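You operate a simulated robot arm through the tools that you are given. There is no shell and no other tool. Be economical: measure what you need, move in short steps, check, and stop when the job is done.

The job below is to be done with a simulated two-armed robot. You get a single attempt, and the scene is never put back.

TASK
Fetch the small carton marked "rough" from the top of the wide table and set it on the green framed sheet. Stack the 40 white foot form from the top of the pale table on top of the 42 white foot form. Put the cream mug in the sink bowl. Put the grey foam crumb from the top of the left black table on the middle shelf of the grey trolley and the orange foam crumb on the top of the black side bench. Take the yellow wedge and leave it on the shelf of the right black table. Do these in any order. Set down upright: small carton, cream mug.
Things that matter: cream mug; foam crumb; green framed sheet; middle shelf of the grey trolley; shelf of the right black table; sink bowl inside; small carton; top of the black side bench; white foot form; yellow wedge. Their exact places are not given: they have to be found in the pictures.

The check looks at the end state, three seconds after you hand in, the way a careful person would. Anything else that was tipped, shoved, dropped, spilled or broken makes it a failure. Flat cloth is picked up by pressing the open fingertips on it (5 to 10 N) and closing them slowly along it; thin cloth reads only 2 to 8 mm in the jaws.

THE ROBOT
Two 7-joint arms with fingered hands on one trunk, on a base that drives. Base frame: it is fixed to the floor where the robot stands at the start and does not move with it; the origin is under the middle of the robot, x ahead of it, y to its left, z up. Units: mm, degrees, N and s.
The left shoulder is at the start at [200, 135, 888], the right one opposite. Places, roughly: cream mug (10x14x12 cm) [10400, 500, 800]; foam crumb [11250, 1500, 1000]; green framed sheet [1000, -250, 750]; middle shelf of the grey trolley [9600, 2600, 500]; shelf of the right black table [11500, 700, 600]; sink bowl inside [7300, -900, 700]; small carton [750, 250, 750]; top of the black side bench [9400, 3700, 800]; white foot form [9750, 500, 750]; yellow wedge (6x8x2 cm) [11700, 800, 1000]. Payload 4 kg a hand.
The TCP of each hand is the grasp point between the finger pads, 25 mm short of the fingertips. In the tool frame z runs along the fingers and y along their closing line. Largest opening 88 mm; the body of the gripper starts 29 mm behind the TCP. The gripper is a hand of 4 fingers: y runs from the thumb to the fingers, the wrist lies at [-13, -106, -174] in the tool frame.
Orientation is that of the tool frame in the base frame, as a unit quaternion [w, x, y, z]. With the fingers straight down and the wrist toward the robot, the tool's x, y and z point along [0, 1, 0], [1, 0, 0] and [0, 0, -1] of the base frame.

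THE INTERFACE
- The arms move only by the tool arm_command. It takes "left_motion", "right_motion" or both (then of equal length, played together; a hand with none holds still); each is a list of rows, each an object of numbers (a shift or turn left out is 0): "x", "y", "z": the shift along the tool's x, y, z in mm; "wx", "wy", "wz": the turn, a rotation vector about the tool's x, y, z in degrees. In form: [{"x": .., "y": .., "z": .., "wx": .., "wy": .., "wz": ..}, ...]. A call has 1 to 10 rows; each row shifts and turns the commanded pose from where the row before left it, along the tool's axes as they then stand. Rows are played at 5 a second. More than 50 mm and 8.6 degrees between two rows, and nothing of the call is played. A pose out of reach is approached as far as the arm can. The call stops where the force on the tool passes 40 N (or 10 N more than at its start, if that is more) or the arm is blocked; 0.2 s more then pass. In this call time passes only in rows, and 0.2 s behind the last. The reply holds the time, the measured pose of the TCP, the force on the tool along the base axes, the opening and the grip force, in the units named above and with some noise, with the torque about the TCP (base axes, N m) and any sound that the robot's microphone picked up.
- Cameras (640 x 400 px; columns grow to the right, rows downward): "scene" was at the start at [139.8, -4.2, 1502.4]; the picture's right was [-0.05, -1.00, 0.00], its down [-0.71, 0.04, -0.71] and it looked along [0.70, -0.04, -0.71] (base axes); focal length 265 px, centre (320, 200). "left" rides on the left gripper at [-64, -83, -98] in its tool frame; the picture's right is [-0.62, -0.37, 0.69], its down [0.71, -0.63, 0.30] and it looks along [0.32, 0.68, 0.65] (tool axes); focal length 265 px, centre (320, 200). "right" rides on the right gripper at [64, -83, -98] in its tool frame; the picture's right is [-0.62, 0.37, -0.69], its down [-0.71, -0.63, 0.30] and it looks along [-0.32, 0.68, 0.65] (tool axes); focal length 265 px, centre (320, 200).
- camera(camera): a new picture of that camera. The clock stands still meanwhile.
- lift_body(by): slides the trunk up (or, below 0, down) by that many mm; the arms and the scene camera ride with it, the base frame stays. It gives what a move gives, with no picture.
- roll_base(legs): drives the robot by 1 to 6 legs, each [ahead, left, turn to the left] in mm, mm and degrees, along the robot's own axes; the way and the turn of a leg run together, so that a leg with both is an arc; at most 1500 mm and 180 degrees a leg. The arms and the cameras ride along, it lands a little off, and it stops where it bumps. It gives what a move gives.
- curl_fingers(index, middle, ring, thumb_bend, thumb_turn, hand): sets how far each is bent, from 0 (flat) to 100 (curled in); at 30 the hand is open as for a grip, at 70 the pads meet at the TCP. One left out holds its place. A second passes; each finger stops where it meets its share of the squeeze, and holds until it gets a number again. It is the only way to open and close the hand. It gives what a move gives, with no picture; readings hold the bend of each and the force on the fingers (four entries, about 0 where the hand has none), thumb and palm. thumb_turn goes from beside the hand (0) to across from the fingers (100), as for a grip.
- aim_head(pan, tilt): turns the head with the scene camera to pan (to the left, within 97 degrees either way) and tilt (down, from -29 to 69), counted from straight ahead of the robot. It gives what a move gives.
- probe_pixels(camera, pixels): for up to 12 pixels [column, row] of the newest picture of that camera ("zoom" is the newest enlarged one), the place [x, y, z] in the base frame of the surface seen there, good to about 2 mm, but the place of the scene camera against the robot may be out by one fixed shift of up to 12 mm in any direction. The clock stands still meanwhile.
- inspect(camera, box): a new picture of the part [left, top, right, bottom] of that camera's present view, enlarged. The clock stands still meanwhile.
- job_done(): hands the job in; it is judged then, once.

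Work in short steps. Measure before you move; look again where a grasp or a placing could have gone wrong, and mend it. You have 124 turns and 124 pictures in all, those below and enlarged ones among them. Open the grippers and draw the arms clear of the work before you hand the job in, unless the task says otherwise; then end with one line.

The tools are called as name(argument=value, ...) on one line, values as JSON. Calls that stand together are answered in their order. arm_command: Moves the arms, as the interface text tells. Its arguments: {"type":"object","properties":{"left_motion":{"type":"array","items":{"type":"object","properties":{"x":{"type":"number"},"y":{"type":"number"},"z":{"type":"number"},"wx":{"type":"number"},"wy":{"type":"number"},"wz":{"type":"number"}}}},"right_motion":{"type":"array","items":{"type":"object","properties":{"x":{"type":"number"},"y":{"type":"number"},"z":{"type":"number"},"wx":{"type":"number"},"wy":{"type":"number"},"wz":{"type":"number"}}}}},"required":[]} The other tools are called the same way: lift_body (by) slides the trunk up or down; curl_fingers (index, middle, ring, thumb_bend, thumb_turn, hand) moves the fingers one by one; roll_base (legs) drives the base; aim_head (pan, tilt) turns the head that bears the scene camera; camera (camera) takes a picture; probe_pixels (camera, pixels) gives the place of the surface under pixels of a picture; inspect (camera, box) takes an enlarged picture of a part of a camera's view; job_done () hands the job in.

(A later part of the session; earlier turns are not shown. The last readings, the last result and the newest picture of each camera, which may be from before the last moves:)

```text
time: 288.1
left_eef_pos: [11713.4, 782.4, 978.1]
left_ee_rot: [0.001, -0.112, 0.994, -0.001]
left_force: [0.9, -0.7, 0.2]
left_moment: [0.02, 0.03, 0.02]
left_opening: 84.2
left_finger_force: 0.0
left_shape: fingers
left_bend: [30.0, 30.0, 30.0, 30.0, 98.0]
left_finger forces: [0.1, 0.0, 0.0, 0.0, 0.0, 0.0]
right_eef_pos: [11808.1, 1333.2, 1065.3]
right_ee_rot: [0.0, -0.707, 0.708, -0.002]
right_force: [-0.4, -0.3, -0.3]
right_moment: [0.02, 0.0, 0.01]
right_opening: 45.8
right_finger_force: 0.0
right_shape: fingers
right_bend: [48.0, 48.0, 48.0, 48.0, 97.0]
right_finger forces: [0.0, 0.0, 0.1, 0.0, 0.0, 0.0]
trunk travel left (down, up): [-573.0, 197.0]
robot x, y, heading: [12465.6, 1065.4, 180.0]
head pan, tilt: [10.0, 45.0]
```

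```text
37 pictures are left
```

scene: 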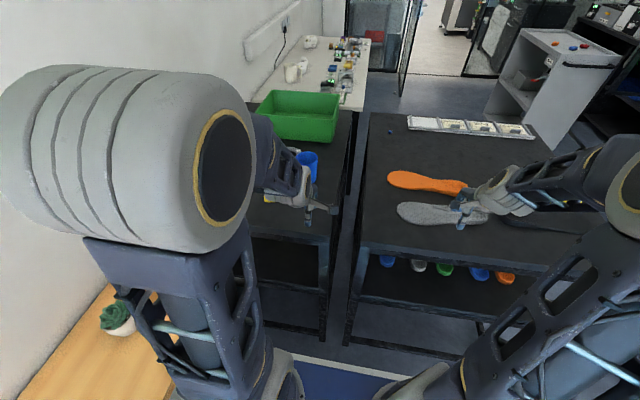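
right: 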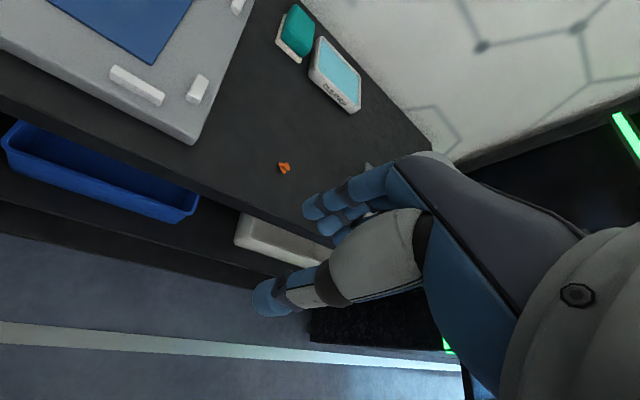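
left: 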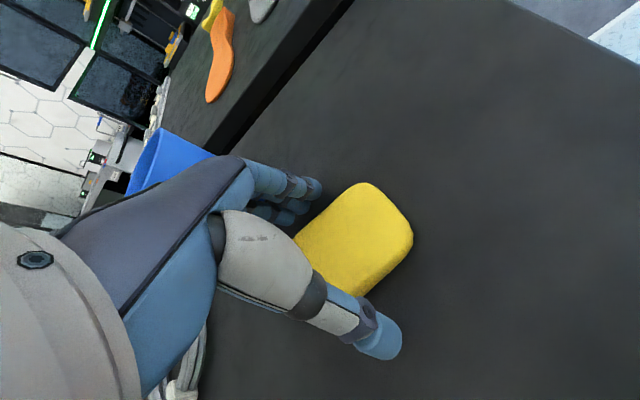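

Straddling it well. Lower 3 mm and close.

arm_command(left_motion=[{"z": 3}])

curl_fingers(hand="left", index=70, middle=70, ring=70, thumb_bend=70)

arm_command(left_motion=[{"z": -10}, {"z": -30}, {"z": -40}])

camera(camera="left")

```text
time: 288.4
left_eef_pos: [11714.8, 782.1, 975.7]
left_ee_rot: [0.001, -0.111, 0.994, 0.0]
left_force: [0.0, -1.1, 0.6]
left_moment: [0.01, 0.0, -0.02]
left_opening: 84.4
left_finger_force: 0.1
left_shape: fingers
left_bend: [30.0, 30.0, 30.0, 30.0, 98.0]
left_finger forces: [0.1, 0.1, 0.0, 0.0, 0.1, 0.1]
right_eef_pos: [11807.6, 1333.6, 1063.6]
right_ee_rot: [0.001, -0.706, 0.708, -0.002]
right_force: [0.9, 0.5, -0.3]
right_moment: [0.03, 0.02, 0.0]
right_opening: 45.5
right_finger_force: 0.0
right_shape: fingers
right_bend: [48.0, 48.0, 48.0, 48.0, 97.0]
right_finger forces: [0.0, 0.0, 0.1, 0.1, 0.0, 0.0]
trunk travel left (down, up): [-573.0, 197.0]
robot x, y, heading: [12467.2, 1064.7, 180.1]
head pan, tilt: [10.0, 45.0]
```

```text
time: 289.4
left_eef_pos: [11714.2, 783.8, 977.9]
left_ee_rot: [0.0, -0.112, 0.994, 0.001]
left_force: [-3.6, 9.2, 25.8]
left_moment: [0.81, 0.41, -0.05]
left_opening: 49.9
left_finger_force: 30.4
left_shape: fingers
left_bend: [54.0, 54.0, 60.0, 44.0, 94.0]
left_finger forces: [9.2, 27.5, 6.7, 0.1, 17.5, 0.0]
right_eef_pos: [11808.1, 1333.7, 1066.4]
right_ee_rot: [0.001, -0.707, 0.708, -0.002]
right_force: [0.6, 0.7, 0.6]
right_moment: [-0.01, 0.0, 0.01]
right_opening: 45.4
right_finger_force: 0.0
right_shape: fingers
right_bend: [48.0, 48.0, 48.0, 48.0, 97.0]
right_finger forces: [0.0, 0.1, 0.0, 0.1, 0.1, 0.0]
trunk travel left (down, up): [-573.0, 197.0]
robot x, y, heading: [12465.1, 1069.6, 179.9]
head pan, tilt: [10.0, 45.0]
```

```text
time: 290.2
left_eef_pos: [11716.5, 782.5, 1055.4]
left_ee_rot: [0.002, -0.112, 0.994, 0.001]
left_force: [0.9, 0.0, -0.1]
left_moment: [-0.02, 0.0, 0.04]
left_opening: 49.8
left_finger_force: 18.7
left_shape: fingers
left_bend: [55.0, 58.0, 62.0, 43.0, 94.0]
left_finger forces: [7.9, 5.8, 5.4, 0.0, 19.3, 0.1]
right_eef_pos: [11807.6, 1333.2, 1065.2]
right_ee_rot: [0.001, -0.706, 0.708, -0.001]
right_force: [-0.4, 0.1, 0.0]
right_moment: [0.01, -0.03, -0.02]
right_opening: 45.9
right_finger_force: 0.1
right_shape: fingers
right_bend: [48.0, 48.0, 48.0, 48.0, 97.0]
right_finger forces: [0.0, 0.1, 0.0, 0.0, 0.0, 0.0]
trunk travel left (down, up): [-573.0, 197.0]
robot x, y, heading: [12468.0, 1063.7, 179.9]
head pan, tilt: [10.0, 45.0]
```

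```text
36 pictures are left
```

left: 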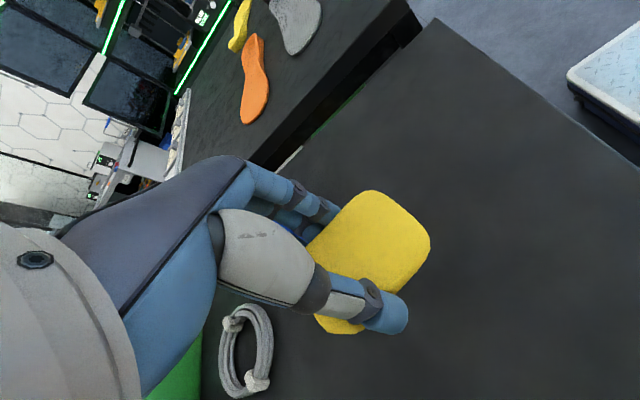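

Wedge held. Raise, rotate back to standard, back the robot off, lower the trunk and look at the shelf.

arm_command(left_motion=[{"z": -30}, {"wz": -8.55}, {"wz": -8.55}, {"wz": -8.55}, {"wz": -8.55}, {"wz": -8.55}, {"wz": -8.55}, {"wz": -8.55}, {"wz": -8.55}, {"wz": -8.55}])

roll_base(legs=[[-300, 0, 0]])

lift_body(by=-220)

aim_head(pan=12, tilt=30)

camera(camera="scene")

```text
time: 292.4
left_eef_pos: [11714.8, 781.0, 1086.6]
left_ee_rot: [-0.002, 0.707, -0.707, 0.0]
left_force: [-0.6, 0.1, -0.5]
left_moment: [-0.01, 0.0, -0.01]
left_opening: 49.9
left_finger_force: 18.9
left_shape: fingers
left_bend: [56.0, 59.0, 62.0, 43.0, 94.0]
left_finger forces: [7.8, 5.7, 5.5, 0.0, 18.9, 0.0]
right_eef_pos: [11808.1, 1333.0, 1065.9]
right_ee_rot: [0.001, -0.707, 0.708, -0.002]
right_force: [-0.1, -0.5, 0.3]
right_moment: [0.0, 0.01, 0.02]
right_opening: 45.7
right_finger_force: 0.1
right_shape: fingers
right_bend: [48.0, 48.0, 48.0, 48.0, 97.0]
right_finger forces: [0.1, 0.1, 0.0, 0.1, 0.1, 0.0]
trunk travel left (down, up): [-573.0, 197.0]
robot x, y, heading: [12463.7, 1067.1, 179.8]
head pan, tilt: [10.0, 45.0]
```

```text
time: 294.5
left_eef_pos: [12021.3, 780.1, 1085.0]
left_ee_rot: [0.001, -0.706, 0.708, 0.0]
left_force: [0.7, -0.6, 0.5]
left_moment: [-0.03, -0.02, 0.03]
left_opening: 49.9
left_finger_force: 18.9
left_shape: fingers
left_bend: [56.0, 59.0, 62.0, 43.0, 94.0]
left_finger forces: [7.8, 5.7, 5.5, 0.0, 18.9, 0.0]
right_eef_pos: [12114.9, 1331.6, 1065.2]
right_ee_rot: [-0.001, 0.707, -0.707, 0.001]
right_force: [0.1, 0.5, 0.2]
right_moment: [0.03, 0.01, 0.0]
right_opening: 45.7
right_finger_force: 0.1
right_shape: fingers
right_bend: [48.0, 48.0, 48.0, 48.0, 97.0]
right_finger forces: [0.0, 0.1, 0.0, 0.0, 0.0, 0.0]
trunk travel left (down, up): [-573.0, 197.0]
robot x, y, heading: [12776.3, 1064.6, 180.0]
head pan, tilt: [10.0, 45.0]
```

```text
time: 296.9
left_eef_pos: [12021.4, 781.4, 866.2]
left_ee_rot: [0.001, -0.706, 0.708, -0.001]
left_force: [1.2, 0.1, 0.7]
left_moment: [0.02, 0.01, -0.01]
left_opening: 49.9
left_finger_force: 18.7
left_shape: fingers
left_bend: [56.0, 59.0, 62.0, 43.0, 94.0]
left_finger forces: [7.7, 5.7, 5.5, 0.0, 18.9, 0.0]
right_eef_pos: [12114.4, 1331.3, 845.3]
right_ee_rot: [-0.001, 0.707, -0.707, 0.002]
right_force: [-0.8, -0.3, 0.3]
right_moment: [0.05, 0.01, -0.01]
right_opening: 45.8
right_finger_force: 0.0
right_shape: fingers
right_bend: [48.0, 48.0, 48.0, 48.0, 97.0]
right_finger forces: [0.0, 0.0, 0.0, 0.0, 0.1, 0.0]
trunk travel left (down, up): [-353.0, 417.0]
robot x, y, heading: [12773.4, 1064.8, 179.7]
head pan, tilt: [10.0, 45.0]
```

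```text
time: 297.6
left_eef_pos: [12021.4, 779.9, 866.2]
left_ee_rot: [0.0, -0.706, 0.708, -0.001]
left_force: [-0.9, -0.3, 0.1]
left_moment: [-0.02, -0.01, 0.0]
left_opening: 49.9
left_finger_force: 18.8
left_shape: fingers
left_bend: [56.0, 59.0, 62.0, 43.0, 94.0]
left_finger forces: [7.8, 5.7, 5.5, 0.0, 18.9, 0.1]
right_eef_pos: [12115.3, 1331.9, 845.8]
right_ee_rot: [0.0, 0.708, -0.707, 0.002]
right_force: [0.0, -1.5, 0.2]
right_moment: [0.02, 0.01, -0.03]
right_opening: 45.7
right_finger_force: 0.1
right_shape: fingers
right_bend: [48.0, 48.0, 48.0, 48.0, 97.0]
right_finger forces: [0.0, 0.1, 0.1, 0.0, 0.0, 0.0]
trunk travel left (down, up): [-353.0, 417.0]
robot x, y, heading: [12773.4, 1063.6, 180.2]
head pan, tilt: [12.0, 30.0]
```

```text
35 pictures are left
```

scene: 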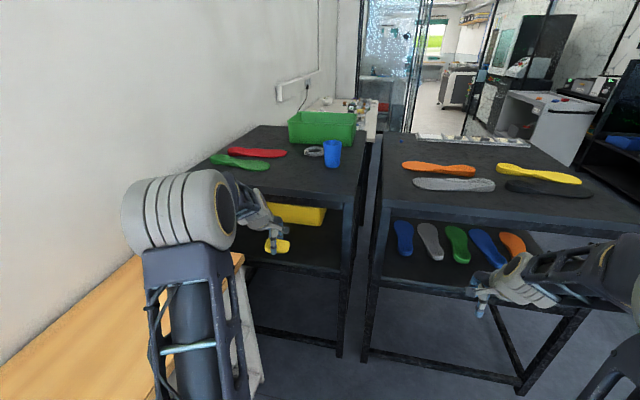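

Shelf visible with a yellow bin behind. Probe the shelf and frame.

probe_pixels(camera="scene", pixels=[[310, 240], [320, 262], [300, 258], [265, 250], [315, 220], [345, 250], [340, 200], [300, 205], [305, 270], [240, 262], [250, 320], [300, 195]])

inspect(camera="scene", box=[200, 160, 380, 290])

```text
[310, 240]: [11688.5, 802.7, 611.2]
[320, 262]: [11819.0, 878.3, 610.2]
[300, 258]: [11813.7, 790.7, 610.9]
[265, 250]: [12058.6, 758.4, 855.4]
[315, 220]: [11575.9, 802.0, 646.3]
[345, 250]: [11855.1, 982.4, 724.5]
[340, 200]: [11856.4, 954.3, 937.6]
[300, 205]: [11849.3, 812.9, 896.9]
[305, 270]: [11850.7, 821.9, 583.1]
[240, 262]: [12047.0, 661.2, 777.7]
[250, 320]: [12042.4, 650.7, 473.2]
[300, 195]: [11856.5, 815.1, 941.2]
```

```text
3.08 times, centred on (290, 225) of scene
```

zoom: 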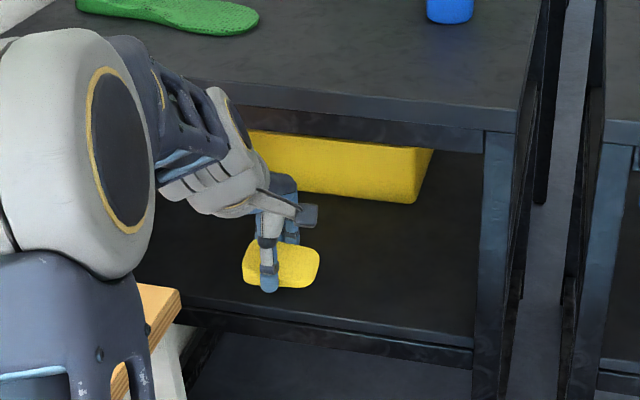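

Check the left elbow's clearance from the wooden shelf before moving in.

probe_pixels(camera="scene", pixels=[[130, 215], [180, 215], [160, 290], [190, 330], [165, 390], [215, 290], [120, 300], [60, 370]])

arm_command(left_motion=[{"z": 38}, {"z": 38}, {"z": 38}, {"z": 38}, {"z": 34}])

camera(camera="scene")

```text
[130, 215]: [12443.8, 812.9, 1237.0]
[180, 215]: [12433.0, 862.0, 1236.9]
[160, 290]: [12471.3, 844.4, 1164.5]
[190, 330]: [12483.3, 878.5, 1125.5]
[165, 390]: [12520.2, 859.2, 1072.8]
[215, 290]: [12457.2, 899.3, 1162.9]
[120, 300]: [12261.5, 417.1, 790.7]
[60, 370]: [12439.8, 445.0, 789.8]
```

```text
time: 298.8
left_eef_pos: [12022.5, 780.8, 679.3]
left_ee_rot: [0.0, -0.706, 0.708, -0.001]
left_force: [0.4, -0.1, -0.5]
left_moment: [0.02, 0.03, 0.01]
left_opening: 49.8
left_finger_force: 18.7
left_shape: fingers
left_bend: [56.0, 59.0, 62.0, 43.0, 94.0]
left_finger forces: [7.8, 5.5, 5.6, 0.1, 18.8, 0.0]
right_eef_pos: [12115.7, 1332.4, 845.5]
right_ee_rot: [0.0, -0.707, 0.707, -0.002]
right_force: [-0.5, 0.3, -0.5]
right_moment: [0.0, 0.0, 0.0]
right_opening: 45.9
right_finger_force: 0.1
right_shape: fingers
right_bend: [48.0, 48.0, 48.0, 48.0, 97.0]
right_finger forces: [0.0, 0.0, 0.0, 0.1, 0.0, 0.0]
trunk travel left (down, up): [-353.0, 417.0]
robot x, y, heading: [12770.1, 1068.5, 180.0]
head pan, tilt: [12.0, 30.0]
```

```text
33 pictures are left
```

scene: 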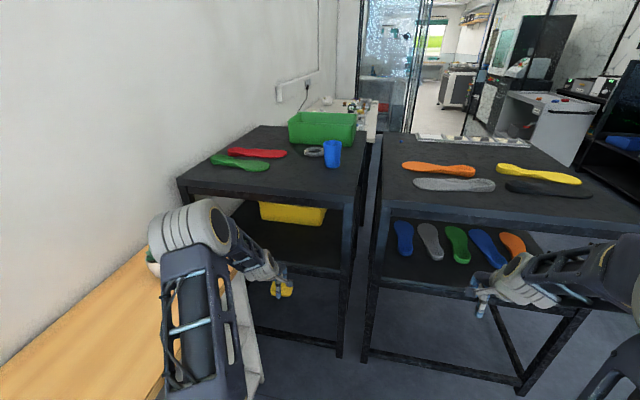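

Clear. Drive ahead 200 mm with the wedge entering above the shelf.

roll_base(legs=[[190, 0, 0]])

camera(camera="left")

```text
time: 300.4
left_eef_pos: [11827.7, 780.0, 678.4]
left_ee_rot: [0.001, -0.707, 0.707, -0.001]
left_force: [-0.4, 0.4, 0.0]
left_moment: [-0.01, 0.0, 0.01]
left_opening: 49.8
left_finger_force: 18.6
left_shape: fingers
left_bend: [56.0, 59.0, 62.0, 43.0, 94.0]
left_finger forces: [7.7, 5.5, 5.7, 0.0, 18.8, 0.0]
right_eef_pos: [11920.0, 1331.7, 845.6]
right_ee_rot: [0.001, -0.707, 0.707, -0.002]
right_force: [-0.3, 0.6, -0.3]
right_moment: [-0.02, -0.03, -0.02]
right_opening: 45.8
right_finger_force: 0.0
right_shape: fingers
right_bend: [48.0, 48.0, 48.0, 48.0, 97.0]
right_finger forces: [0.0, 0.0, 0.0, 0.0, 0.1, 0.0]
trunk travel left (down, up): [-353.0, 417.0]
robot x, y, heading: [12578.3, 1069.3, -179.8]
head pan, tilt: [12.0, 30.0]
```

```text
32 pictures are left
```

left: 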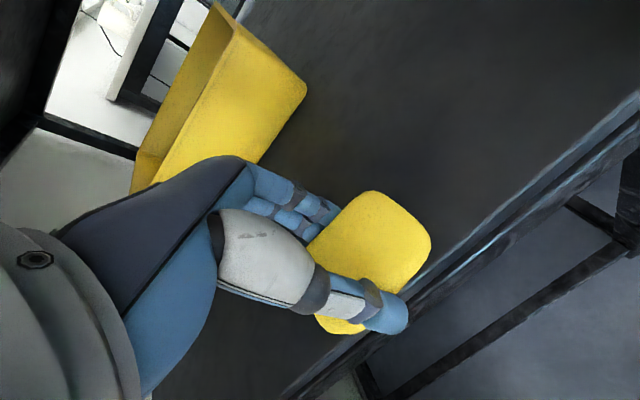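

Probe the shelf surface and its edge bar from here.

probe_pixels(camera="left", pixels=[[480, 170], [440, 270], [470, 255], [520, 230], [250, 360], [300, 110], [380, 240], [415, 270], [340, 325]])

arm_command(left_motion=[{"y": 25, "z": 15}, {"y": 35, "z": 10}, {"y": 25, "z": 8}])

```text
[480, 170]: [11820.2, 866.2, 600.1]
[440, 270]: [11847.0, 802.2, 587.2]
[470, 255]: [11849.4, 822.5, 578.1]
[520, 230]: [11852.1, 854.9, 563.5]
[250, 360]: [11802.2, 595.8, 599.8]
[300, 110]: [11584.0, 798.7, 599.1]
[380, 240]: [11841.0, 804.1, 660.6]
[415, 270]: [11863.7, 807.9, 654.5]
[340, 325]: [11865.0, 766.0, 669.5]
```

```text
time: 301.2
left_eef_pos: [11744.0, 781.4, 645.5]
left_ee_rot: [0.001, -0.706, 0.708, 0.0]
left_force: [0.0, 0.1, 0.2]
left_moment: [-0.03, 0.01, 0.01]
left_opening: 49.8
left_finger_force: 18.9
left_shape: fingers
left_bend: [56.0, 59.0, 62.0, 43.0, 94.0]
left_finger forces: [7.7, 5.5, 5.7, 0.0, 18.7, 0.1]
right_eef_pos: [11918.8, 1330.9, 845.7]
right_ee_rot: [0.0, -0.707, 0.707, -0.002]
right_force: [-0.7, -0.1, 0.3]
right_moment: [-0.01, -0.01, 0.0]
right_opening: 45.4
right_finger_force: 0.1
right_shape: fingers
right_bend: [48.0, 48.0, 48.0, 48.0, 97.0]
right_finger forces: [0.0, 0.0, 0.0, 0.0, 0.0, 0.1]
trunk travel left (down, up): [-353.0, 417.0]
robot x, y, heading: [12581.6, 1067.0, -179.7]
head pan, tilt: [12.0, 30.0]
```

Lower onto the shelf (z 600) gently.

arm_command(left_motion=[{"z": 8}, {"z": 4}, {"z": 3}, {"z": 2}])

camera(camera="left")

```text
time: 302.2
left_eef_pos: [11742.1, 781.3, 629.1]
left_ee_rot: [0.001, -0.707, 0.708, 0.001]
left_force: [-0.7, 0.7, 4.0]
left_moment: [-0.02, 0.06, -0.01]
left_opening: 49.9
left_finger_force: 20.9
left_shape: fingers
left_bend: [56.0, 59.0, 62.0, 43.0, 93.0]
left_finger forces: [7.5, 10.0, 5.5, 0.0, 19.2, 0.0]
right_eef_pos: [11918.4, 1330.8, 844.4]
right_ee_rot: [0.0, 0.707, -0.707, 0.002]
right_force: [-0.6, 0.0, -0.9]
right_moment: [-0.04, 0.0, 0.0]
right_opening: 45.8
right_finger_force: 0.0
right_shape: fingers
right_bend: [48.0, 48.0, 48.0, 48.0, 97.0]
right_finger forces: [0.1, 0.0, 0.0, 0.0, 0.0, 0.0]
trunk travel left (down, up): [-353.0, 417.0]
robot x, y, heading: [12580.4, 1065.2, -180.0]
head pan, tilt: [12.0, 30.0]
```

```text
31 pictures are left
```

left: 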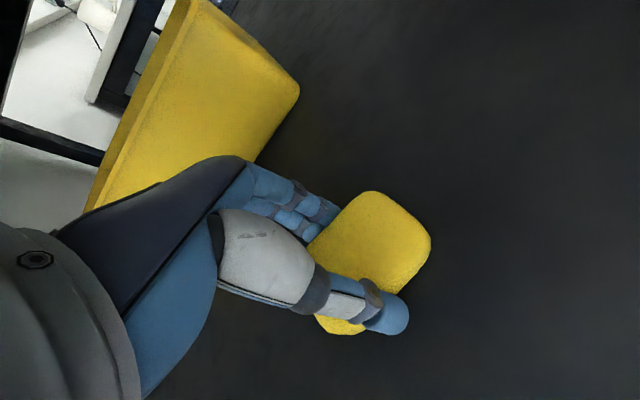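

Contact. Release, rise slightly and withdraw.

curl_fingers(hand="left", index=34, middle=34, ring=34, thumb_bend=34)

arm_command(left_motion=[{"z": -12}, {"z": -20}, {"y": -40}, {"y": -40}, {"y": -40}])

roll_base(legs=[[-200, 0, 0]])

camera(camera="left")

```text
time: 303.2
left_eef_pos: [11743.8, 780.5, 628.6]
left_ee_rot: [0.001, -0.707, 0.707, -0.001]
left_force: [-0.1, -1.0, 0.2]
left_moment: [-0.01, 0.0, 0.02]
left_opening: 76.0
left_finger_force: 0.1
left_shape: fingers
left_bend: [34.0, 34.0, 34.0, 34.0, 97.0]
left_finger forces: [0.0, 0.0, 0.1, 0.0, 0.0, 0.0]
right_eef_pos: [11920.8, 1331.6, 845.4]
right_ee_rot: [0.001, -0.707, 0.707, -0.002]
right_force: [0.1, 0.0, -0.5]
right_moment: [0.01, -0.02, 0.04]
right_opening: 45.7
right_finger_force: 0.0
right_shape: fingers
right_bend: [48.0, 48.0, 48.0, 48.0, 97.0]
right_finger forces: [0.1, 0.1, 0.0, 0.0, 0.0, 0.0]
trunk travel left (down, up): [-353.0, 417.0]
robot x, y, heading: [12577.5, 1067.2, -180.0]
head pan, tilt: [12.0, 30.0]
```

```text
time: 304.4
left_eef_pos: [11862.7, 779.0, 659.0]
left_ee_rot: [0.001, -0.707, 0.708, 0.0]
left_force: [0.2, -0.2, -0.4]
left_moment: [0.01, 0.01, 0.03]
left_opening: 76.2
left_finger_force: 0.1
left_shape: fingers
left_bend: [34.0, 34.0, 34.0, 34.0, 97.0]
left_finger forces: [0.0, 0.0, 0.1, 0.1, 0.0, 0.1]
right_eef_pos: [11920.0, 1332.2, 844.6]
right_ee_rot: [0.001, -0.707, 0.707, -0.002]
right_force: [0.5, 0.6, 0.0]
right_moment: [-0.01, 0.03, -0.01]
right_opening: 45.7
right_finger_force: 0.0
right_shape: fingers
right_bend: [48.0, 48.0, 48.0, 48.0, 97.0]
right_finger forces: [0.1, 0.0, 0.1, 0.0, 0.0, 0.1]
trunk travel left (down, up): [-353.0, 417.0]
robot x, y, heading: [12575.0, 1068.1, 179.9]
head pan, tilt: [12.0, 30.0]
```

```text
time: 306.0
left_eef_pos: [12067.7, 778.2, 658.6]
left_ee_rot: [0.0, -0.707, 0.707, -0.001]
left_force: [0.1, -0.2, -0.8]
left_moment: [0.01, 0.0, 0.02]
left_opening: 76.3
left_finger_force: 0.1
left_shape: fingers
left_bend: [34.0, 34.0, 34.0, 34.0, 97.0]
left_finger forces: [0.0, 0.1, 0.1, 0.0, 0.0, 0.0]
right_eef_pos: [12122.5, 1332.1, 846.3]
right_ee_rot: [0.0, 0.708, -0.707, 0.002]
right_force: [0.0, -0.3, -0.2]
right_moment: [0.02, 0.0, -0.04]
right_opening: 45.6
right_finger_force: 0.1
right_shape: fingers
right_bend: [48.0, 48.0, 48.0, 48.0, 97.0]
right_finger forces: [0.0, 0.0, 0.0, 0.0, 0.1, 0.1]
trunk travel left (down, up): [-353.0, 417.0]
robot x, y, heading: [12783.5, 1066.0, -180.2]
head pan, tilt: [12.0, 30.0]
```

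```text
30 pictures are left
```

left: 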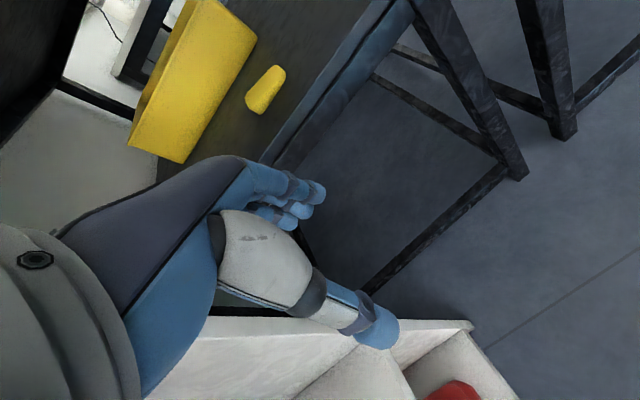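

Wedge rests on the shelf. Raise the trunk and left hand and travel to the pale table in front of the mug.

lift_body(by=220)

arm_command(left_motion=[{"z": -45}, {"z": -45}, {"z": -45}, {"z": -45}, {"z": -35}], right_motion=[{"y": -15}, {"y": -15}, {"y": -15}, {"y": -15}, {"y": -10}])

roll_base(legs=[[0, -1190, 0], [1100, 0, 0], [1120, 0, 0], [0, 0, 90]])

aim_head(pan=-10, tilt=40)

camera(camera="scene")

```text
time: 308.3
left_eef_pos: [12067.4, 779.1, 879.4]
left_ee_rot: [0.0, -0.706, 0.708, 0.0]
left_force: [-1.1, -0.2, 0.5]
left_moment: [-0.02, 0.01, -0.05]
left_opening: 76.0
left_finger_force: 0.1
left_shape: fingers
left_bend: [34.0, 34.0, 34.0, 34.0, 97.0]
left_finger forces: [0.1, 0.0, 0.0, 0.0, 0.0, 0.0]
right_eef_pos: [12124.1, 1331.7, 1064.8]
right_ee_rot: [-0.001, 0.708, -0.706, 0.001]
right_force: [0.9, -0.7, 0.4]
right_moment: [-0.01, 0.01, 0.01]
right_opening: 45.5
right_finger_force: 0.0
right_shape: fingers
right_bend: [48.0, 48.0, 48.0, 48.0, 97.0]
right_finger forces: [0.1, 0.1, 0.0, 0.0, 0.0, 0.0]
trunk travel left (down, up): [-573.0, 197.0]
robot x, y, heading: [12781.6, 1060.9, -180.0]
head pan, tilt: [12.0, 30.0]
```

```text
time: 309.5
left_eef_pos: [12065.5, 779.8, 1093.6]
left_ee_rot: [0.001, -0.707, 0.707, -0.001]
left_force: [0.0, -0.2, -0.7]
left_moment: [-0.03, -0.06, 0.0]
left_opening: 76.2
left_finger_force: 0.0
left_shape: fingers
left_bend: [34.0, 34.0, 34.0, 34.0, 97.0]
left_finger forces: [0.0, 0.1, 0.1, 0.1, 0.0, 0.1]
right_eef_pos: [12192.1, 1329.8, 1065.6]
right_ee_rot: [-0.001, 0.707, -0.707, 0.002]
right_force: [-0.5, 0.7, -0.3]
right_moment: [0.02, 0.03, -0.02]
right_opening: 45.7
right_finger_force: 0.1
right_shape: fingers
right_bend: [48.0, 48.0, 48.0, 48.0, 97.0]
right_finger forces: [0.0, 0.1, 0.0, 0.0, 0.0, 0.0]
trunk travel left (down, up): [-573.0, 197.0]
robot x, y, heading: [12780.1, 1069.0, -179.8]
head pan, tilt: [12.0, 30.0]
```

```text
time: 329.9
left_eef_pos: [10865.2, 1542.8, 1092.6]
left_ee_rot: [-0.002, 1.0, -0.003, 0.0]
left_force: [0.3, 0.0, 0.0]
left_moment: [0.04, -0.01, 0.0]
left_opening: 76.4
left_finger_force: 0.1
left_shape: fingers
left_bend: [34.0, 34.0, 34.0, 34.0, 97.0]
left_finger forces: [0.1, 0.0, 0.0, 0.1, 0.0, 0.0]
right_eef_pos: [10314.7, 1672.3, 1065.7]
right_ee_rot: [-0.002, 1.0, -0.001, 0.001]
right_force: [0.1, -0.2, 0.2]
right_moment: [0.03, -0.03, -0.05]
right_opening: 45.6
right_finger_force: 0.0
right_shape: fingers
right_bend: [48.0, 48.0, 48.0, 48.0, 97.0]
right_finger forces: [0.1, 0.0, 0.1, 0.0, 0.1, 0.0]
trunk travel left (down, up): [-573.0, 197.0]
robot x, y, heading: [10581.5, 2259.6, -90.3]
head pan, tilt: [12.0, 30.0]
```

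```text
time: 330.8
left_eef_pos: [10865.8, 1543.1, 1092.4]
left_ee_rot: [-0.002, 1.0, -0.003, 0.0]
left_force: [-0.6, 0.0, 0.1]
left_moment: [0.0, 0.0, -0.04]
left_opening: 76.3
left_finger_force: 0.0
left_shape: fingers
left_bend: [34.0, 34.0, 34.0, 34.0, 97.0]
left_finger forces: [0.0, 0.0, 0.0, 0.0, 0.0, 0.0]
right_eef_pos: [10314.3, 1671.8, 1065.3]
right_ee_rot: [-0.001, 1.0, -0.001, 0.001]
right_force: [1.0, -0.4, 0.6]
right_moment: [0.03, 0.02, 0.0]
right_opening: 45.8
right_finger_force: 0.0
right_shape: fingers
right_bend: [48.0, 48.0, 48.0, 48.0, 97.0]
right_finger forces: [0.0, 0.0, 0.1, 0.0, 0.1, 0.0]
trunk travel left (down, up): [-573.0, 197.0]
robot x, y, heading: [10580.5, 2263.0, -90.3]
head pan, tilt: [-10.0, 40.0]
```

```text
29 pictures are left
```

scene: 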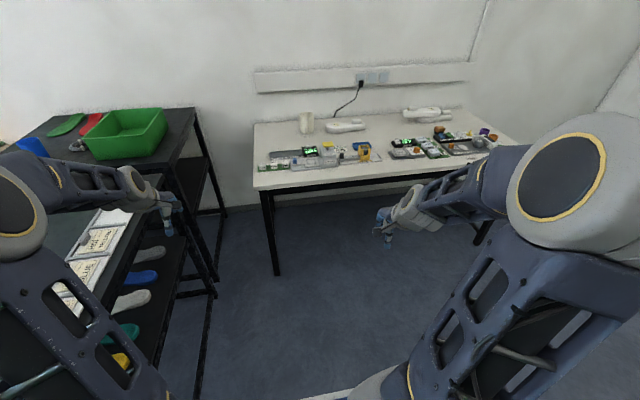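

Approach the pale table and look at the mug with scene and wrist cameras.

roll_base(legs=[[845, 0, 0.3]])

curl_fingers(hand="right", index=12, middle=12, ring=12, thumb_bend=12)

camera(camera="right")

camera(camera="scene")

```text
time: 335.2
left_eef_pos: [10878.7, 702.5, 1094.0]
left_ee_rot: [-0.001, 1.0, 0.005, 0.0]
left_force: [0.4, 0.5, -0.3]
left_moment: [-0.02, -0.03, -0.01]
left_opening: 76.1
left_finger_force: 0.0
left_shape: fingers
left_bend: [34.0, 34.0, 34.0, 34.0, 97.0]
left_finger forces: [0.1, 0.0, 0.1, 0.1, 0.0, 0.0]
right_eef_pos: [10326.4, 825.4, 1066.2]
right_ee_rot: [-0.001, 1.0, 0.006, 0.0]
right_force: [-0.1, -0.1, 0.2]
right_moment: [0.01, -0.02, 0.0]
right_opening: 45.8
right_finger_force: 0.1
right_shape: fingers
right_bend: [48.0, 48.0, 48.0, 48.0, 97.0]
right_finger forces: [0.0, 0.1, 0.0, 0.0, 0.0, 0.0]
trunk travel left (down, up): [-573.0, 197.0]
robot x, y, heading: [10586.0, 1420.2, -89.2]
head pan, tilt: [-10.0, 40.0]
```

```text
time: 336.2
left_eef_pos: [10880.3, 702.6, 1093.1]
left_ee_rot: [0.0, 1.0, 0.005, 0.001]
left_force: [0.0, 0.4, 0.3]
left_moment: [0.03, 0.03, -0.03]
left_opening: 76.4
left_finger_force: 0.1
left_shape: fingers
left_bend: [34.0, 34.0, 34.0, 34.0, 97.0]
left_finger forces: [0.0, 0.0, 0.0, 0.1, 0.0, 0.0]
right_eef_pos: [10326.7, 824.9, 1065.6]
right_ee_rot: [-0.003, 1.0, 0.006, 0.0]
right_force: [-0.3, -1.0, -0.8]
right_moment: [-0.01, 0.0, 0.01]
right_opening: 117.2
right_finger_force: 0.0
right_shape: fingers
right_bend: [12.0, 12.0, 12.0, 12.0, 97.0]
right_finger forces: [0.1, 0.0, 0.0, 0.0, 0.0, 0.0]
trunk travel left (down, up): [-573.0, 197.0]
robot x, y, heading: [10585.4, 1416.1, -89.1]
head pan, tilt: [-10.0, 40.0]
```

```text
28 pictures are left
```

right: 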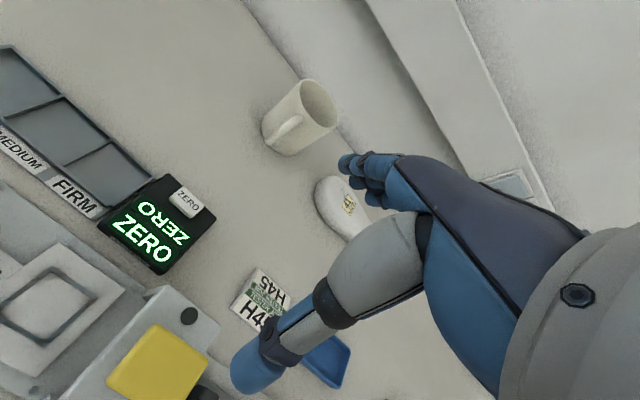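

```text
27 pictures are left
```

scene: 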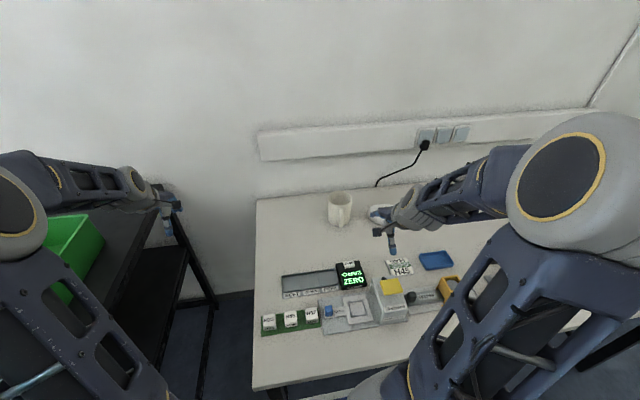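

Probe the mug's rim, handle and the 41 form nearby (wrist cam).

probe_pixels(camera="right", pixels=[[301, 85], [334, 120], [322, 84], [310, 122], [299, 100], [264, 120], [280, 150], [288, 135], [318, 190], [320, 140], [270, 135], [296, 122]])

inspect(camera="right", box=[230, 60, 390, 250])

probe_pixels(camera="scene", pixels=[[329, 195], [351, 195], [340, 198], [340, 190], [331, 222], [348, 222], [342, 215], [342, 228]])

```text
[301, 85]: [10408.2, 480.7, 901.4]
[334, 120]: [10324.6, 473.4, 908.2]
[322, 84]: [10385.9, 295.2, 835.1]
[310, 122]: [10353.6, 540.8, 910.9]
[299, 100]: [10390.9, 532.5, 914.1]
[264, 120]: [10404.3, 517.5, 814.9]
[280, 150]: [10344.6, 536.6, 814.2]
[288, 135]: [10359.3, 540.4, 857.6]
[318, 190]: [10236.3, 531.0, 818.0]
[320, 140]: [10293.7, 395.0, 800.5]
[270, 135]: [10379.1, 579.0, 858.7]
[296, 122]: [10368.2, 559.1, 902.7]
```

```text
2.11 times, centred on (310, 155) of right
```

zoom: 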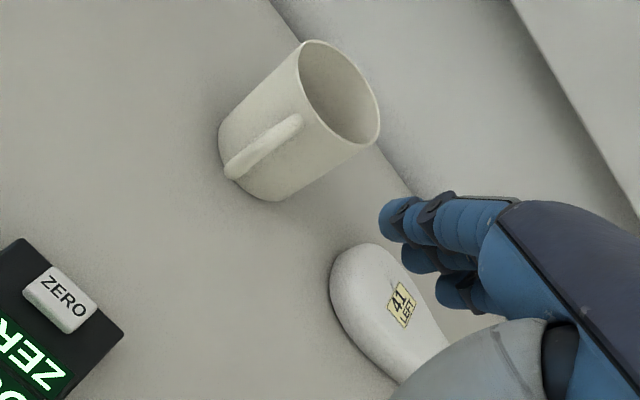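

```text
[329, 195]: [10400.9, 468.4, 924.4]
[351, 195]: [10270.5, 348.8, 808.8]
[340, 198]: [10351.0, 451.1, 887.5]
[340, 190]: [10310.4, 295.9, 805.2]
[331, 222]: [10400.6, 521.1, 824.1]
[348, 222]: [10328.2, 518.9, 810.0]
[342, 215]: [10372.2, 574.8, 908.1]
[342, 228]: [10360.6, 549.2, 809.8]
```

Mug: rim z≈913, centre ≈(10366,494), Ø≈94, handle toward me. I turn the hand 45° so the thumb clears the handle, and move above it.

arm_command(right_motion=[{"wz": 8}, {"wz": 8}, {"wz": 8}, {"wz": 8}, {"wz": 8}, {"wz": 5}])

arm_command(right_motion=[{"x": 32.7, "y": 25.8}, {"x": 32.7, "y": 25.8}, {"x": 32.7, "y": 25.8}, {"x": 32.7, "y": 25.8}, {"x": 32.7, "y": 25.8}, {"x": 32.7, "y": 25.8}, {"x": 32.7, "y": 25.8}, {"x": 32.7, "y": 25.8}])

camera(camera="right")

```text
time: 337.6
left_eef_pos: [10880.8, 703.4, 1092.3]
left_ee_rot: [-0.001, 1.0, 0.004, -0.002]
left_force: [-0.3, 0.2, -0.1]
left_moment: [0.02, 0.02, -0.02]
left_opening: 76.3
left_finger_force: 0.0
left_shape: fingers
left_bend: [34.0, 34.0, 34.0, 34.0, 97.0]
left_finger forces: [0.1, 0.1, 0.0, 0.0, 0.1, 0.1]
right_eef_pos: [10324.0, 824.8, 1060.4]
right_ee_rot: [-0.008, 0.934, -0.358, 0.002]
right_force: [4.5, -1.0, 0.4]
right_moment: [0.1, 0.33, -0.06]
right_opening: 117.2
right_finger_force: 0.1
right_shape: fingers
right_bend: [12.0, 12.0, 12.0, 12.0, 98.0]
right_finger forces: [0.0, 0.1, 0.0, 0.1, 0.0, 0.0]
right hand out of reach, approached as far as the arm can: row 4
trunk travel left (down, up): [-573.0, 197.0]
robot x, y, heading: [10583.9, 1414.8, -89.5]
head pan, tilt: [-10.0, 40.0]
```

```text
time: 339.4
left_eef_pos: [10880.1, 703.1, 1093.5]
left_ee_rot: [-0.001, 1.0, 0.005, -0.001]
left_force: [0.6, -0.2, 0.5]
left_moment: [0.01, 0.03, -0.04]
left_opening: 76.5
left_finger_force: 0.0
left_shape: fingers
left_bend: [34.0, 34.0, 34.0, 34.0, 97.0]
left_finger forces: [0.0, 0.0, 0.0, 0.0, 0.0, 0.0]
right_eef_pos: [10385.4, 497.1, 1058.6]
right_ee_rot: [-0.008, 0.936, -0.351, 0.002]
right_force: [0.5, 1.5, -0.2]
right_moment: [-0.01, -0.01, 0.02]
right_opening: 117.1
right_finger_force: 0.1
right_shape: fingers
right_bend: [12.0, 12.0, 12.0, 12.0, 98.0]
right_finger forces: [0.0, 0.0, 0.0, 0.0, 0.1, 0.1]
trunk travel left (down, up): [-573.0, 197.0]
robot x, y, heading: [10582.2, 1419.8, -89.1]
head pan, tilt: [-10.0, 40.0]
```

```text
25 pictures are left
```

right: 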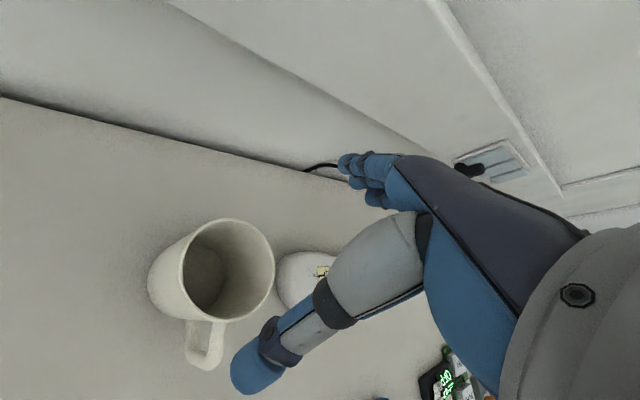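

Probe the rim from here to centre accurately.

probe_pixels(camera="right", pixels=[[228, 222], [272, 262], [225, 316], [184, 275], [190, 240], [262, 300], [258, 236], [205, 345], [205, 368]])

```text
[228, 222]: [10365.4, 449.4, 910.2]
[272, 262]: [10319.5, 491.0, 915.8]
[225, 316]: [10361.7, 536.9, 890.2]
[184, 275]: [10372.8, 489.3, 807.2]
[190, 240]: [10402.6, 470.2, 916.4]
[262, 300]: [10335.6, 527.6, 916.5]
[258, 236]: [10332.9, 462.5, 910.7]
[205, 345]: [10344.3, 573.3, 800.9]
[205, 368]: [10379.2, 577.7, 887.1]
```

Centre (10366,496), radius 46.6, rim z 916. Align and descend to TCP z≈894.

arm_command(right_motion=[{"x": -14, "y": 14.5}, {"z": 40}, {"z": 40}, {"z": 35}, {"z": 25}, {"z": 15}, {"z": 9}])

camera(camera="right")

```text
time: 341.0
left_eef_pos: [10881.2, 703.2, 1094.3]
left_ee_rot: [-0.001, 1.0, 0.004, -0.001]
left_force: [-0.2, -0.3, 0.0]
left_moment: [0.0, 0.04, -0.06]
left_opening: 76.2
left_finger_force: 0.1
left_shape: fingers
left_bend: [34.0, 34.0, 34.0, 34.0, 97.0]
left_finger forces: [0.0, 0.1, 0.1, 0.0, 0.0, 0.0]
right_eef_pos: [10369.4, 496.4, 899.4]
right_ee_rot: [-0.003, 0.936, -0.351, 0.002]
right_force: [2.7, 8.1, 34.3]
right_moment: [0.48, -0.58, 0.09]
right_opening: 122.5
right_finger_force: 15.1
right_shape: fingers
right_bend: [10.0, 12.0, 12.0, 4.0, 99.0]
right_finger forces: [5.2, 0.1, 0.0, 0.1, 24.0, 0.0]
trunk travel left (down, up): [-573.0, 197.0]
robot x, y, heading: [10584.0, 1418.0, -89.5]
head pan, tilt: [-10.0, 40.0]
```

```text
24 pictures are left
```

right: 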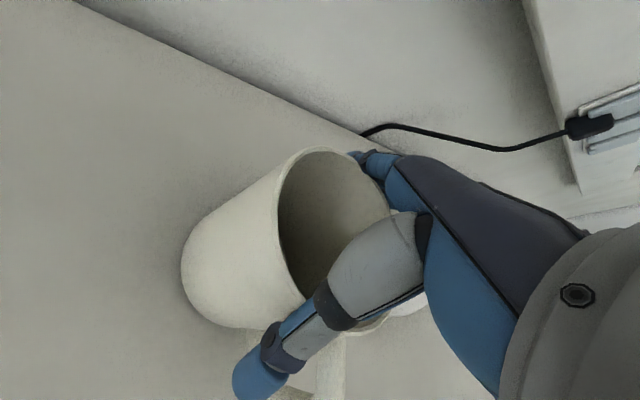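

The thumb root touches the rim; back up 12 mm, then close on the upper wall.

arm_command(right_motion=[{"z": -7}, {"z": -5}])

curl_fingers(hand="right", index=60, middle=60, ring=60, thumb_bend=60)

camera(camera="right")

```text
time: 341.6
left_eef_pos: [10879.9, 702.5, 1093.6]
left_ee_rot: [-0.001, 1.0, 0.004, 0.0]
left_force: [0.4, -0.4, 0.1]
left_moment: [0.0, 0.03, 0.0]
left_opening: 76.3
left_finger_force: 0.0
left_shape: fingers
left_bend: [34.0, 34.0, 34.0, 34.0, 97.0]
left_finger forces: [0.1, 0.0, 0.1, 0.1, 0.0, 0.0]
right_eef_pos: [10370.2, 498.4, 902.0]
right_ee_rot: [-0.011, 0.936, -0.352, 0.001]
right_force: [0.1, -2.9, 4.2]
right_moment: [-0.04, 0.07, 0.0]
right_opening: 122.2
right_finger_force: 4.2
right_shape: fingers
right_bend: [9.0, 12.0, 12.0, 10.0, 97.0]
right_finger forces: [4.6, 0.1, 0.0, 0.0, 3.2, 0.0]
trunk travel left (down, up): [-573.0, 197.0]
robot x, y, heading: [10583.4, 1420.5, -89.2]
head pan, tilt: [-10.0, 40.0]
```

```text
time: 342.6
left_eef_pos: [10879.4, 704.1, 1093.8]
left_ee_rot: [-0.001, 1.0, 0.005, 0.0]
left_force: [0.0, 0.1, 0.1]
left_moment: [0.01, 0.01, 0.03]
left_opening: 76.4
left_finger_force: 0.0
left_shape: fingers
left_bend: [34.0, 34.0, 34.0, 34.0, 97.0]
left_finger forces: [0.0, 0.0, 0.0, 0.1, 0.1, 0.0]
right_eef_pos: [10368.0, 498.1, 904.5]
right_ee_rot: [-0.008, 0.936, -0.351, 0.002]
right_force: [1.1, 1.7, 7.1]
right_moment: [-0.06, 0.05, 0.04]
right_opening: 108.0
right_finger_force: 44.8
right_shape: fingers
right_bend: [13.0, 26.0, 31.0, 33.0, 92.0]
right_finger forces: [15.6, 14.1, 13.8, 0.1, 46.9, 0.2]
trunk travel left (down, up): [-573.0, 197.0]
robot x, y, heading: [10585.3, 1414.8, -89.5]
head pan, tilt: [-10.0, 40.0]
```

```text
23 pictures are left
```

right: 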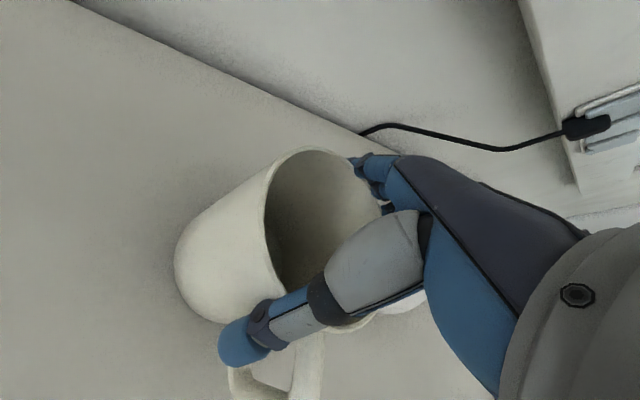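

Firm grip (45 N, all fingers). Lift 100 mm and check.

arm_command(right_motion=[{"z": -10}, {"z": -20}, {"z": -35}, {"z": -40}])

camera(camera="right")

camera(camera="scene")

```text
time: 343.6
left_eef_pos: [10879.8, 704.0, 1092.7]
left_ee_rot: [0.0, 1.0, 0.004, 0.0]
left_force: [0.2, -0.5, 0.0]
left_moment: [0.0, -0.01, 0.04]
left_opening: 76.1
left_finger_force: 0.1
left_shape: fingers
left_bend: [34.0, 34.0, 34.0, 34.0, 97.0]
left_finger forces: [0.0, 0.0, 0.1, 0.0, 0.1, 0.1]
right_eef_pos: [10368.2, 493.7, 1012.0]
right_ee_rot: [-0.009, 0.936, -0.352, 0.001]
right_force: [0.0, -0.3, -1.4]
right_moment: [0.02, 0.02, -0.01]
right_opening: 107.1
right_finger_force: 42.6
right_shape: fingers
right_bend: [13.0, 26.0, 31.0, 35.0, 92.0]
right_finger forces: [13.5, 14.8, 14.0, 0.1, 43.0, 0.0]
trunk travel left (down, up): [-573.0, 197.0]
robot x, y, heading: [10584.2, 1416.4, -89.1]
head pan, tilt: [-10.0, 40.0]
```

```text
22 pictures are left
```

right: 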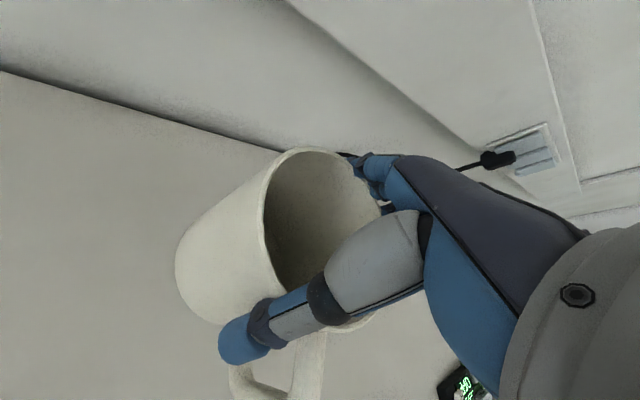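

```text
21 pictures are left
```

scene: 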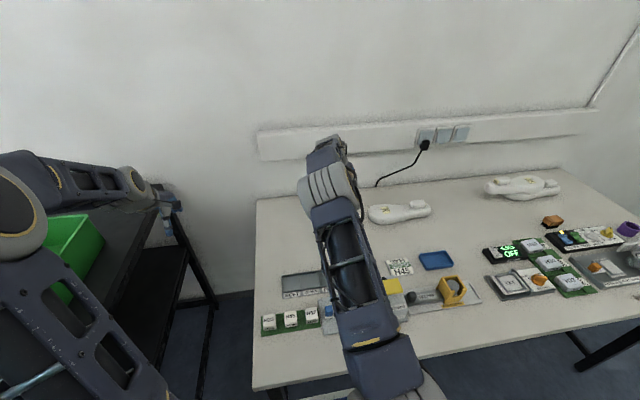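

Mug hangs upright. Retract it toward me, raise it, square the hand, then back off and turn toward the door.

arm_command(right_motion=[{"x": -24, "y": -28, "z": -30}, {"x": -24, "y": -28, "z": -30}, {"x": -24, "y": -28, "z": -30}, {"x": -25, "y": -29}, {"x": -25, "y": -29}, {"x": -25, "y": -29}, {"x": -25, "y": -29}, {"x": -25, "y": -29}])

arm_command(right_motion=[{"wz": -8}, {"wz": -8}, {"wz": -8}, {"wz": -8}, {"wz": -8}])

roll_base(legs=[[-545, 0, 0], [0, 0, -90.5], [1300, 0, 0]])

```text
time: 345.4
left_eef_pos: [10880.7, 703.0, 1092.7]
left_ee_rot: [-0.001, 1.0, 0.005, 0.001]
left_force: [-0.6, -0.7, -0.1]
left_moment: [0.05, 0.0, -0.02]
left_opening: 76.0
left_finger_force: 0.0
left_shape: fingers
left_bend: [34.0, 34.0, 34.0, 34.0, 97.0]
left_finger forces: [0.0, 0.1, 0.1, 0.0, 0.0, 0.1]
right_eef_pos: [10369.7, 796.4, 1103.8]
right_ee_rot: [-0.008, 0.936, -0.351, 0.002]
right_force: [1.3, -0.3, -1.0]
right_moment: [0.0, 0.01, -0.01]
right_opening: 106.7
right_finger_force: 41.7
right_shape: fingers
right_bend: [13.0, 26.0, 31.0, 35.0, 92.0]
right_finger forces: [13.3, 15.1, 12.9, 0.1, 42.3, 0.0]
trunk travel left (down, up): [-573.0, 197.0]
robot x, y, heading: [10583.7, 1418.7, -89.3]
head pan, tilt: [-10.0, 40.0]
```

```text
time: 346.6
left_eef_pos: [10880.5, 703.4, 1093.6]
left_ee_rot: [0.0, 1.0, 0.005, 0.001]
left_force: [-0.6, 0.2, -1.1]
left_moment: [-0.01, 0.0, 0.01]
left_opening: 76.3
left_finger_force: 0.0
left_shape: fingers
left_bend: [34.0, 34.0, 34.0, 34.0, 97.0]
left_finger forces: [0.0, 0.0, 0.0, 0.1, 0.1, 0.0]
right_eef_pos: [10370.3, 797.5, 1104.5]
right_ee_rot: [-0.007, 1.0, -0.011, 0.004]
right_force: [-0.3, 0.3, -1.0]
right_moment: [-0.01, -0.03, 0.0]
right_opening: 106.5
right_finger_force: 41.0
right_shape: fingers
right_bend: [13.0, 26.0, 31.0, 36.0, 92.0]
right_finger forces: [13.0, 14.8, 12.7, 0.1, 41.6, 0.0]
trunk travel left (down, up): [-573.0, 197.0]
robot x, y, heading: [10586.9, 1417.1, -89.3]
head pan, tilt: [-10.0, 40.0]
```

```text
time: 359.7
left_eef_pos: [8565.8, 1721.1, 1092.7]
left_ee_rot: [0.001, -0.698, 0.716, 0.0]
left_force: [-0.1, -0.7, -0.3]
left_moment: [-0.01, 0.01, 0.01]
left_opening: 76.4
left_finger_force: 0.1
left_shape: fingers
left_bend: [34.0, 34.0, 34.0, 34.0, 97.0]
left_finger forces: [0.0, 0.0, 0.0, 0.0, 0.0, 0.1]
right_eef_pos: [8678.7, 2227.1, 1104.0]
right_ee_rot: [0.002, -0.686, 0.727, -0.008]
right_force: [0.1, -0.1, -2.1]
right_moment: [0.0, -0.03, 0.0]
right_opening: 105.9
right_finger_force: 38.1
right_shape: fingers
right_bend: [13.0, 26.0, 31.0, 37.0, 92.0]
right_finger forces: [12.4, 13.8, 11.3, 0.0, 38.8, 0.1]
trunk travel left (down, up): [-573.0, 197.0]
robot x, y, heading: [9291.3, 1987.4, 178.5]
head pan, tilt: [-10.0, 40.0]
```

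Straighten and continue through the door and down the corridor.

roll_base(legs=[[0, 0, 1.5], [1000, 0, 0], [1000, 0, 0]])

curl_fingers(hand="right", index=60, middle=60, ring=60, thumb_bend=60)

```text
time: 369.9
left_eef_pos: [6596.3, 1725.5, 1093.3]
left_ee_rot: [0.0, -0.703, 0.711, 0.0]
left_force: [0.9, 0.1, -0.1]
left_moment: [0.01, 0.0, -0.03]
left_opening: 76.4
left_finger_force: 0.0
left_shape: fingers
left_bend: [34.0, 34.0, 34.0, 34.0, 97.0]
left_finger forces: [0.1, 0.0, 0.0, 0.1, 0.0, 0.1]
right_eef_pos: [6700.2, 2233.1, 1103.4]
right_ee_rot: [0.001, -0.693, 0.721, -0.008]
right_force: [-0.3, 0.1, -1.3]
right_moment: [0.01, 0.01, 0.05]
right_opening: 105.5
right_finger_force: 38.0
right_shape: fingers
right_bend: [13.0, 26.0, 31.0, 37.0, 92.0]
right_finger forces: [12.2, 14.0, 11.0, 0.0, 38.6, 0.0]
trunk travel left (down, up): [-573.0, 197.0]
robot x, y, heading: [7317.8, 2004.7, 179.3]
head pan, tilt: [-10.0, 40.0]
```

```text
time: 370.9
left_eef_pos: [6595.8, 1724.0, 1092.6]
left_ee_rot: [0.0, -0.704, 0.711, 0.0]
left_force: [-1.4, 0.7, 0.5]
left_moment: [-0.02, -0.02, 0.01]
left_opening: 76.3
left_finger_force: 0.0
left_shape: fingers
left_bend: [34.0, 34.0, 34.0, 34.0, 97.0]
left_finger forces: [0.1, 0.0, 0.0, 0.0, 0.0, 0.1]
right_eef_pos: [6698.3, 2233.6, 1103.8]
right_ee_rot: [0.001, -0.692, 0.721, -0.009]
right_force: [0.1, -0.6, -1.7]
right_moment: [-0.01, -0.01, -0.02]
right_opening: 105.4
right_finger_force: 38.1
right_shape: fingers
right_bend: [15.0, 26.0, 33.0, 32.0, 93.0]
right_finger forces: [14.7, 12.0, 10.9, 0.0, 38.5, 0.0]
trunk travel left (down, up): [-573.0, 197.0]
robot x, y, heading: [7315.1, 2004.0, 179.7]
head pan, tilt: [-10.0, 40.0]
```

Continue along the corridor to x≈3110 and turn left to face −y.

roll_base(legs=[[1400, 0, 0], [1400, 0, 0], [1400, 0, 0], [0, 0, 90]])

```text
time: 395.0
left_eef_pos: [3338.7, 1259.0, 1093.4]
left_ee_rot: [-0.001, 1.0, -0.016, -0.001]
left_force: [-0.3, -0.1, -0.8]
left_moment: [0.0, -0.02, 0.0]
left_opening: 76.0
left_finger_force: 0.0
left_shape: fingers
left_bend: [34.0, 34.0, 34.0, 34.0, 97.0]
left_finger forces: [0.1, 0.0, 0.0, 0.0, 0.0, 0.0]
right_eef_pos: [2832.6, 1374.1, 1103.0]
right_ee_rot: [-0.007, 1.0, -0.03, 0.005]
right_force: [0.3, 0.3, -0.9]
right_moment: [-0.02, 0.01, 0.0]
right_opening: 105.0
right_finger_force: 33.7
right_shape: fingers
right_bend: [15.0, 26.0, 33.0, 32.0, 93.0]
right_finger forces: [12.4, 11.3, 9.3, 0.1, 33.7, 0.1]
trunk travel left (down, up): [-573.0, 197.0]
robot x, y, heading: [3075.8, 1985.0, -91.5]
head pan, tilt: [-10.0, 40.0]
```

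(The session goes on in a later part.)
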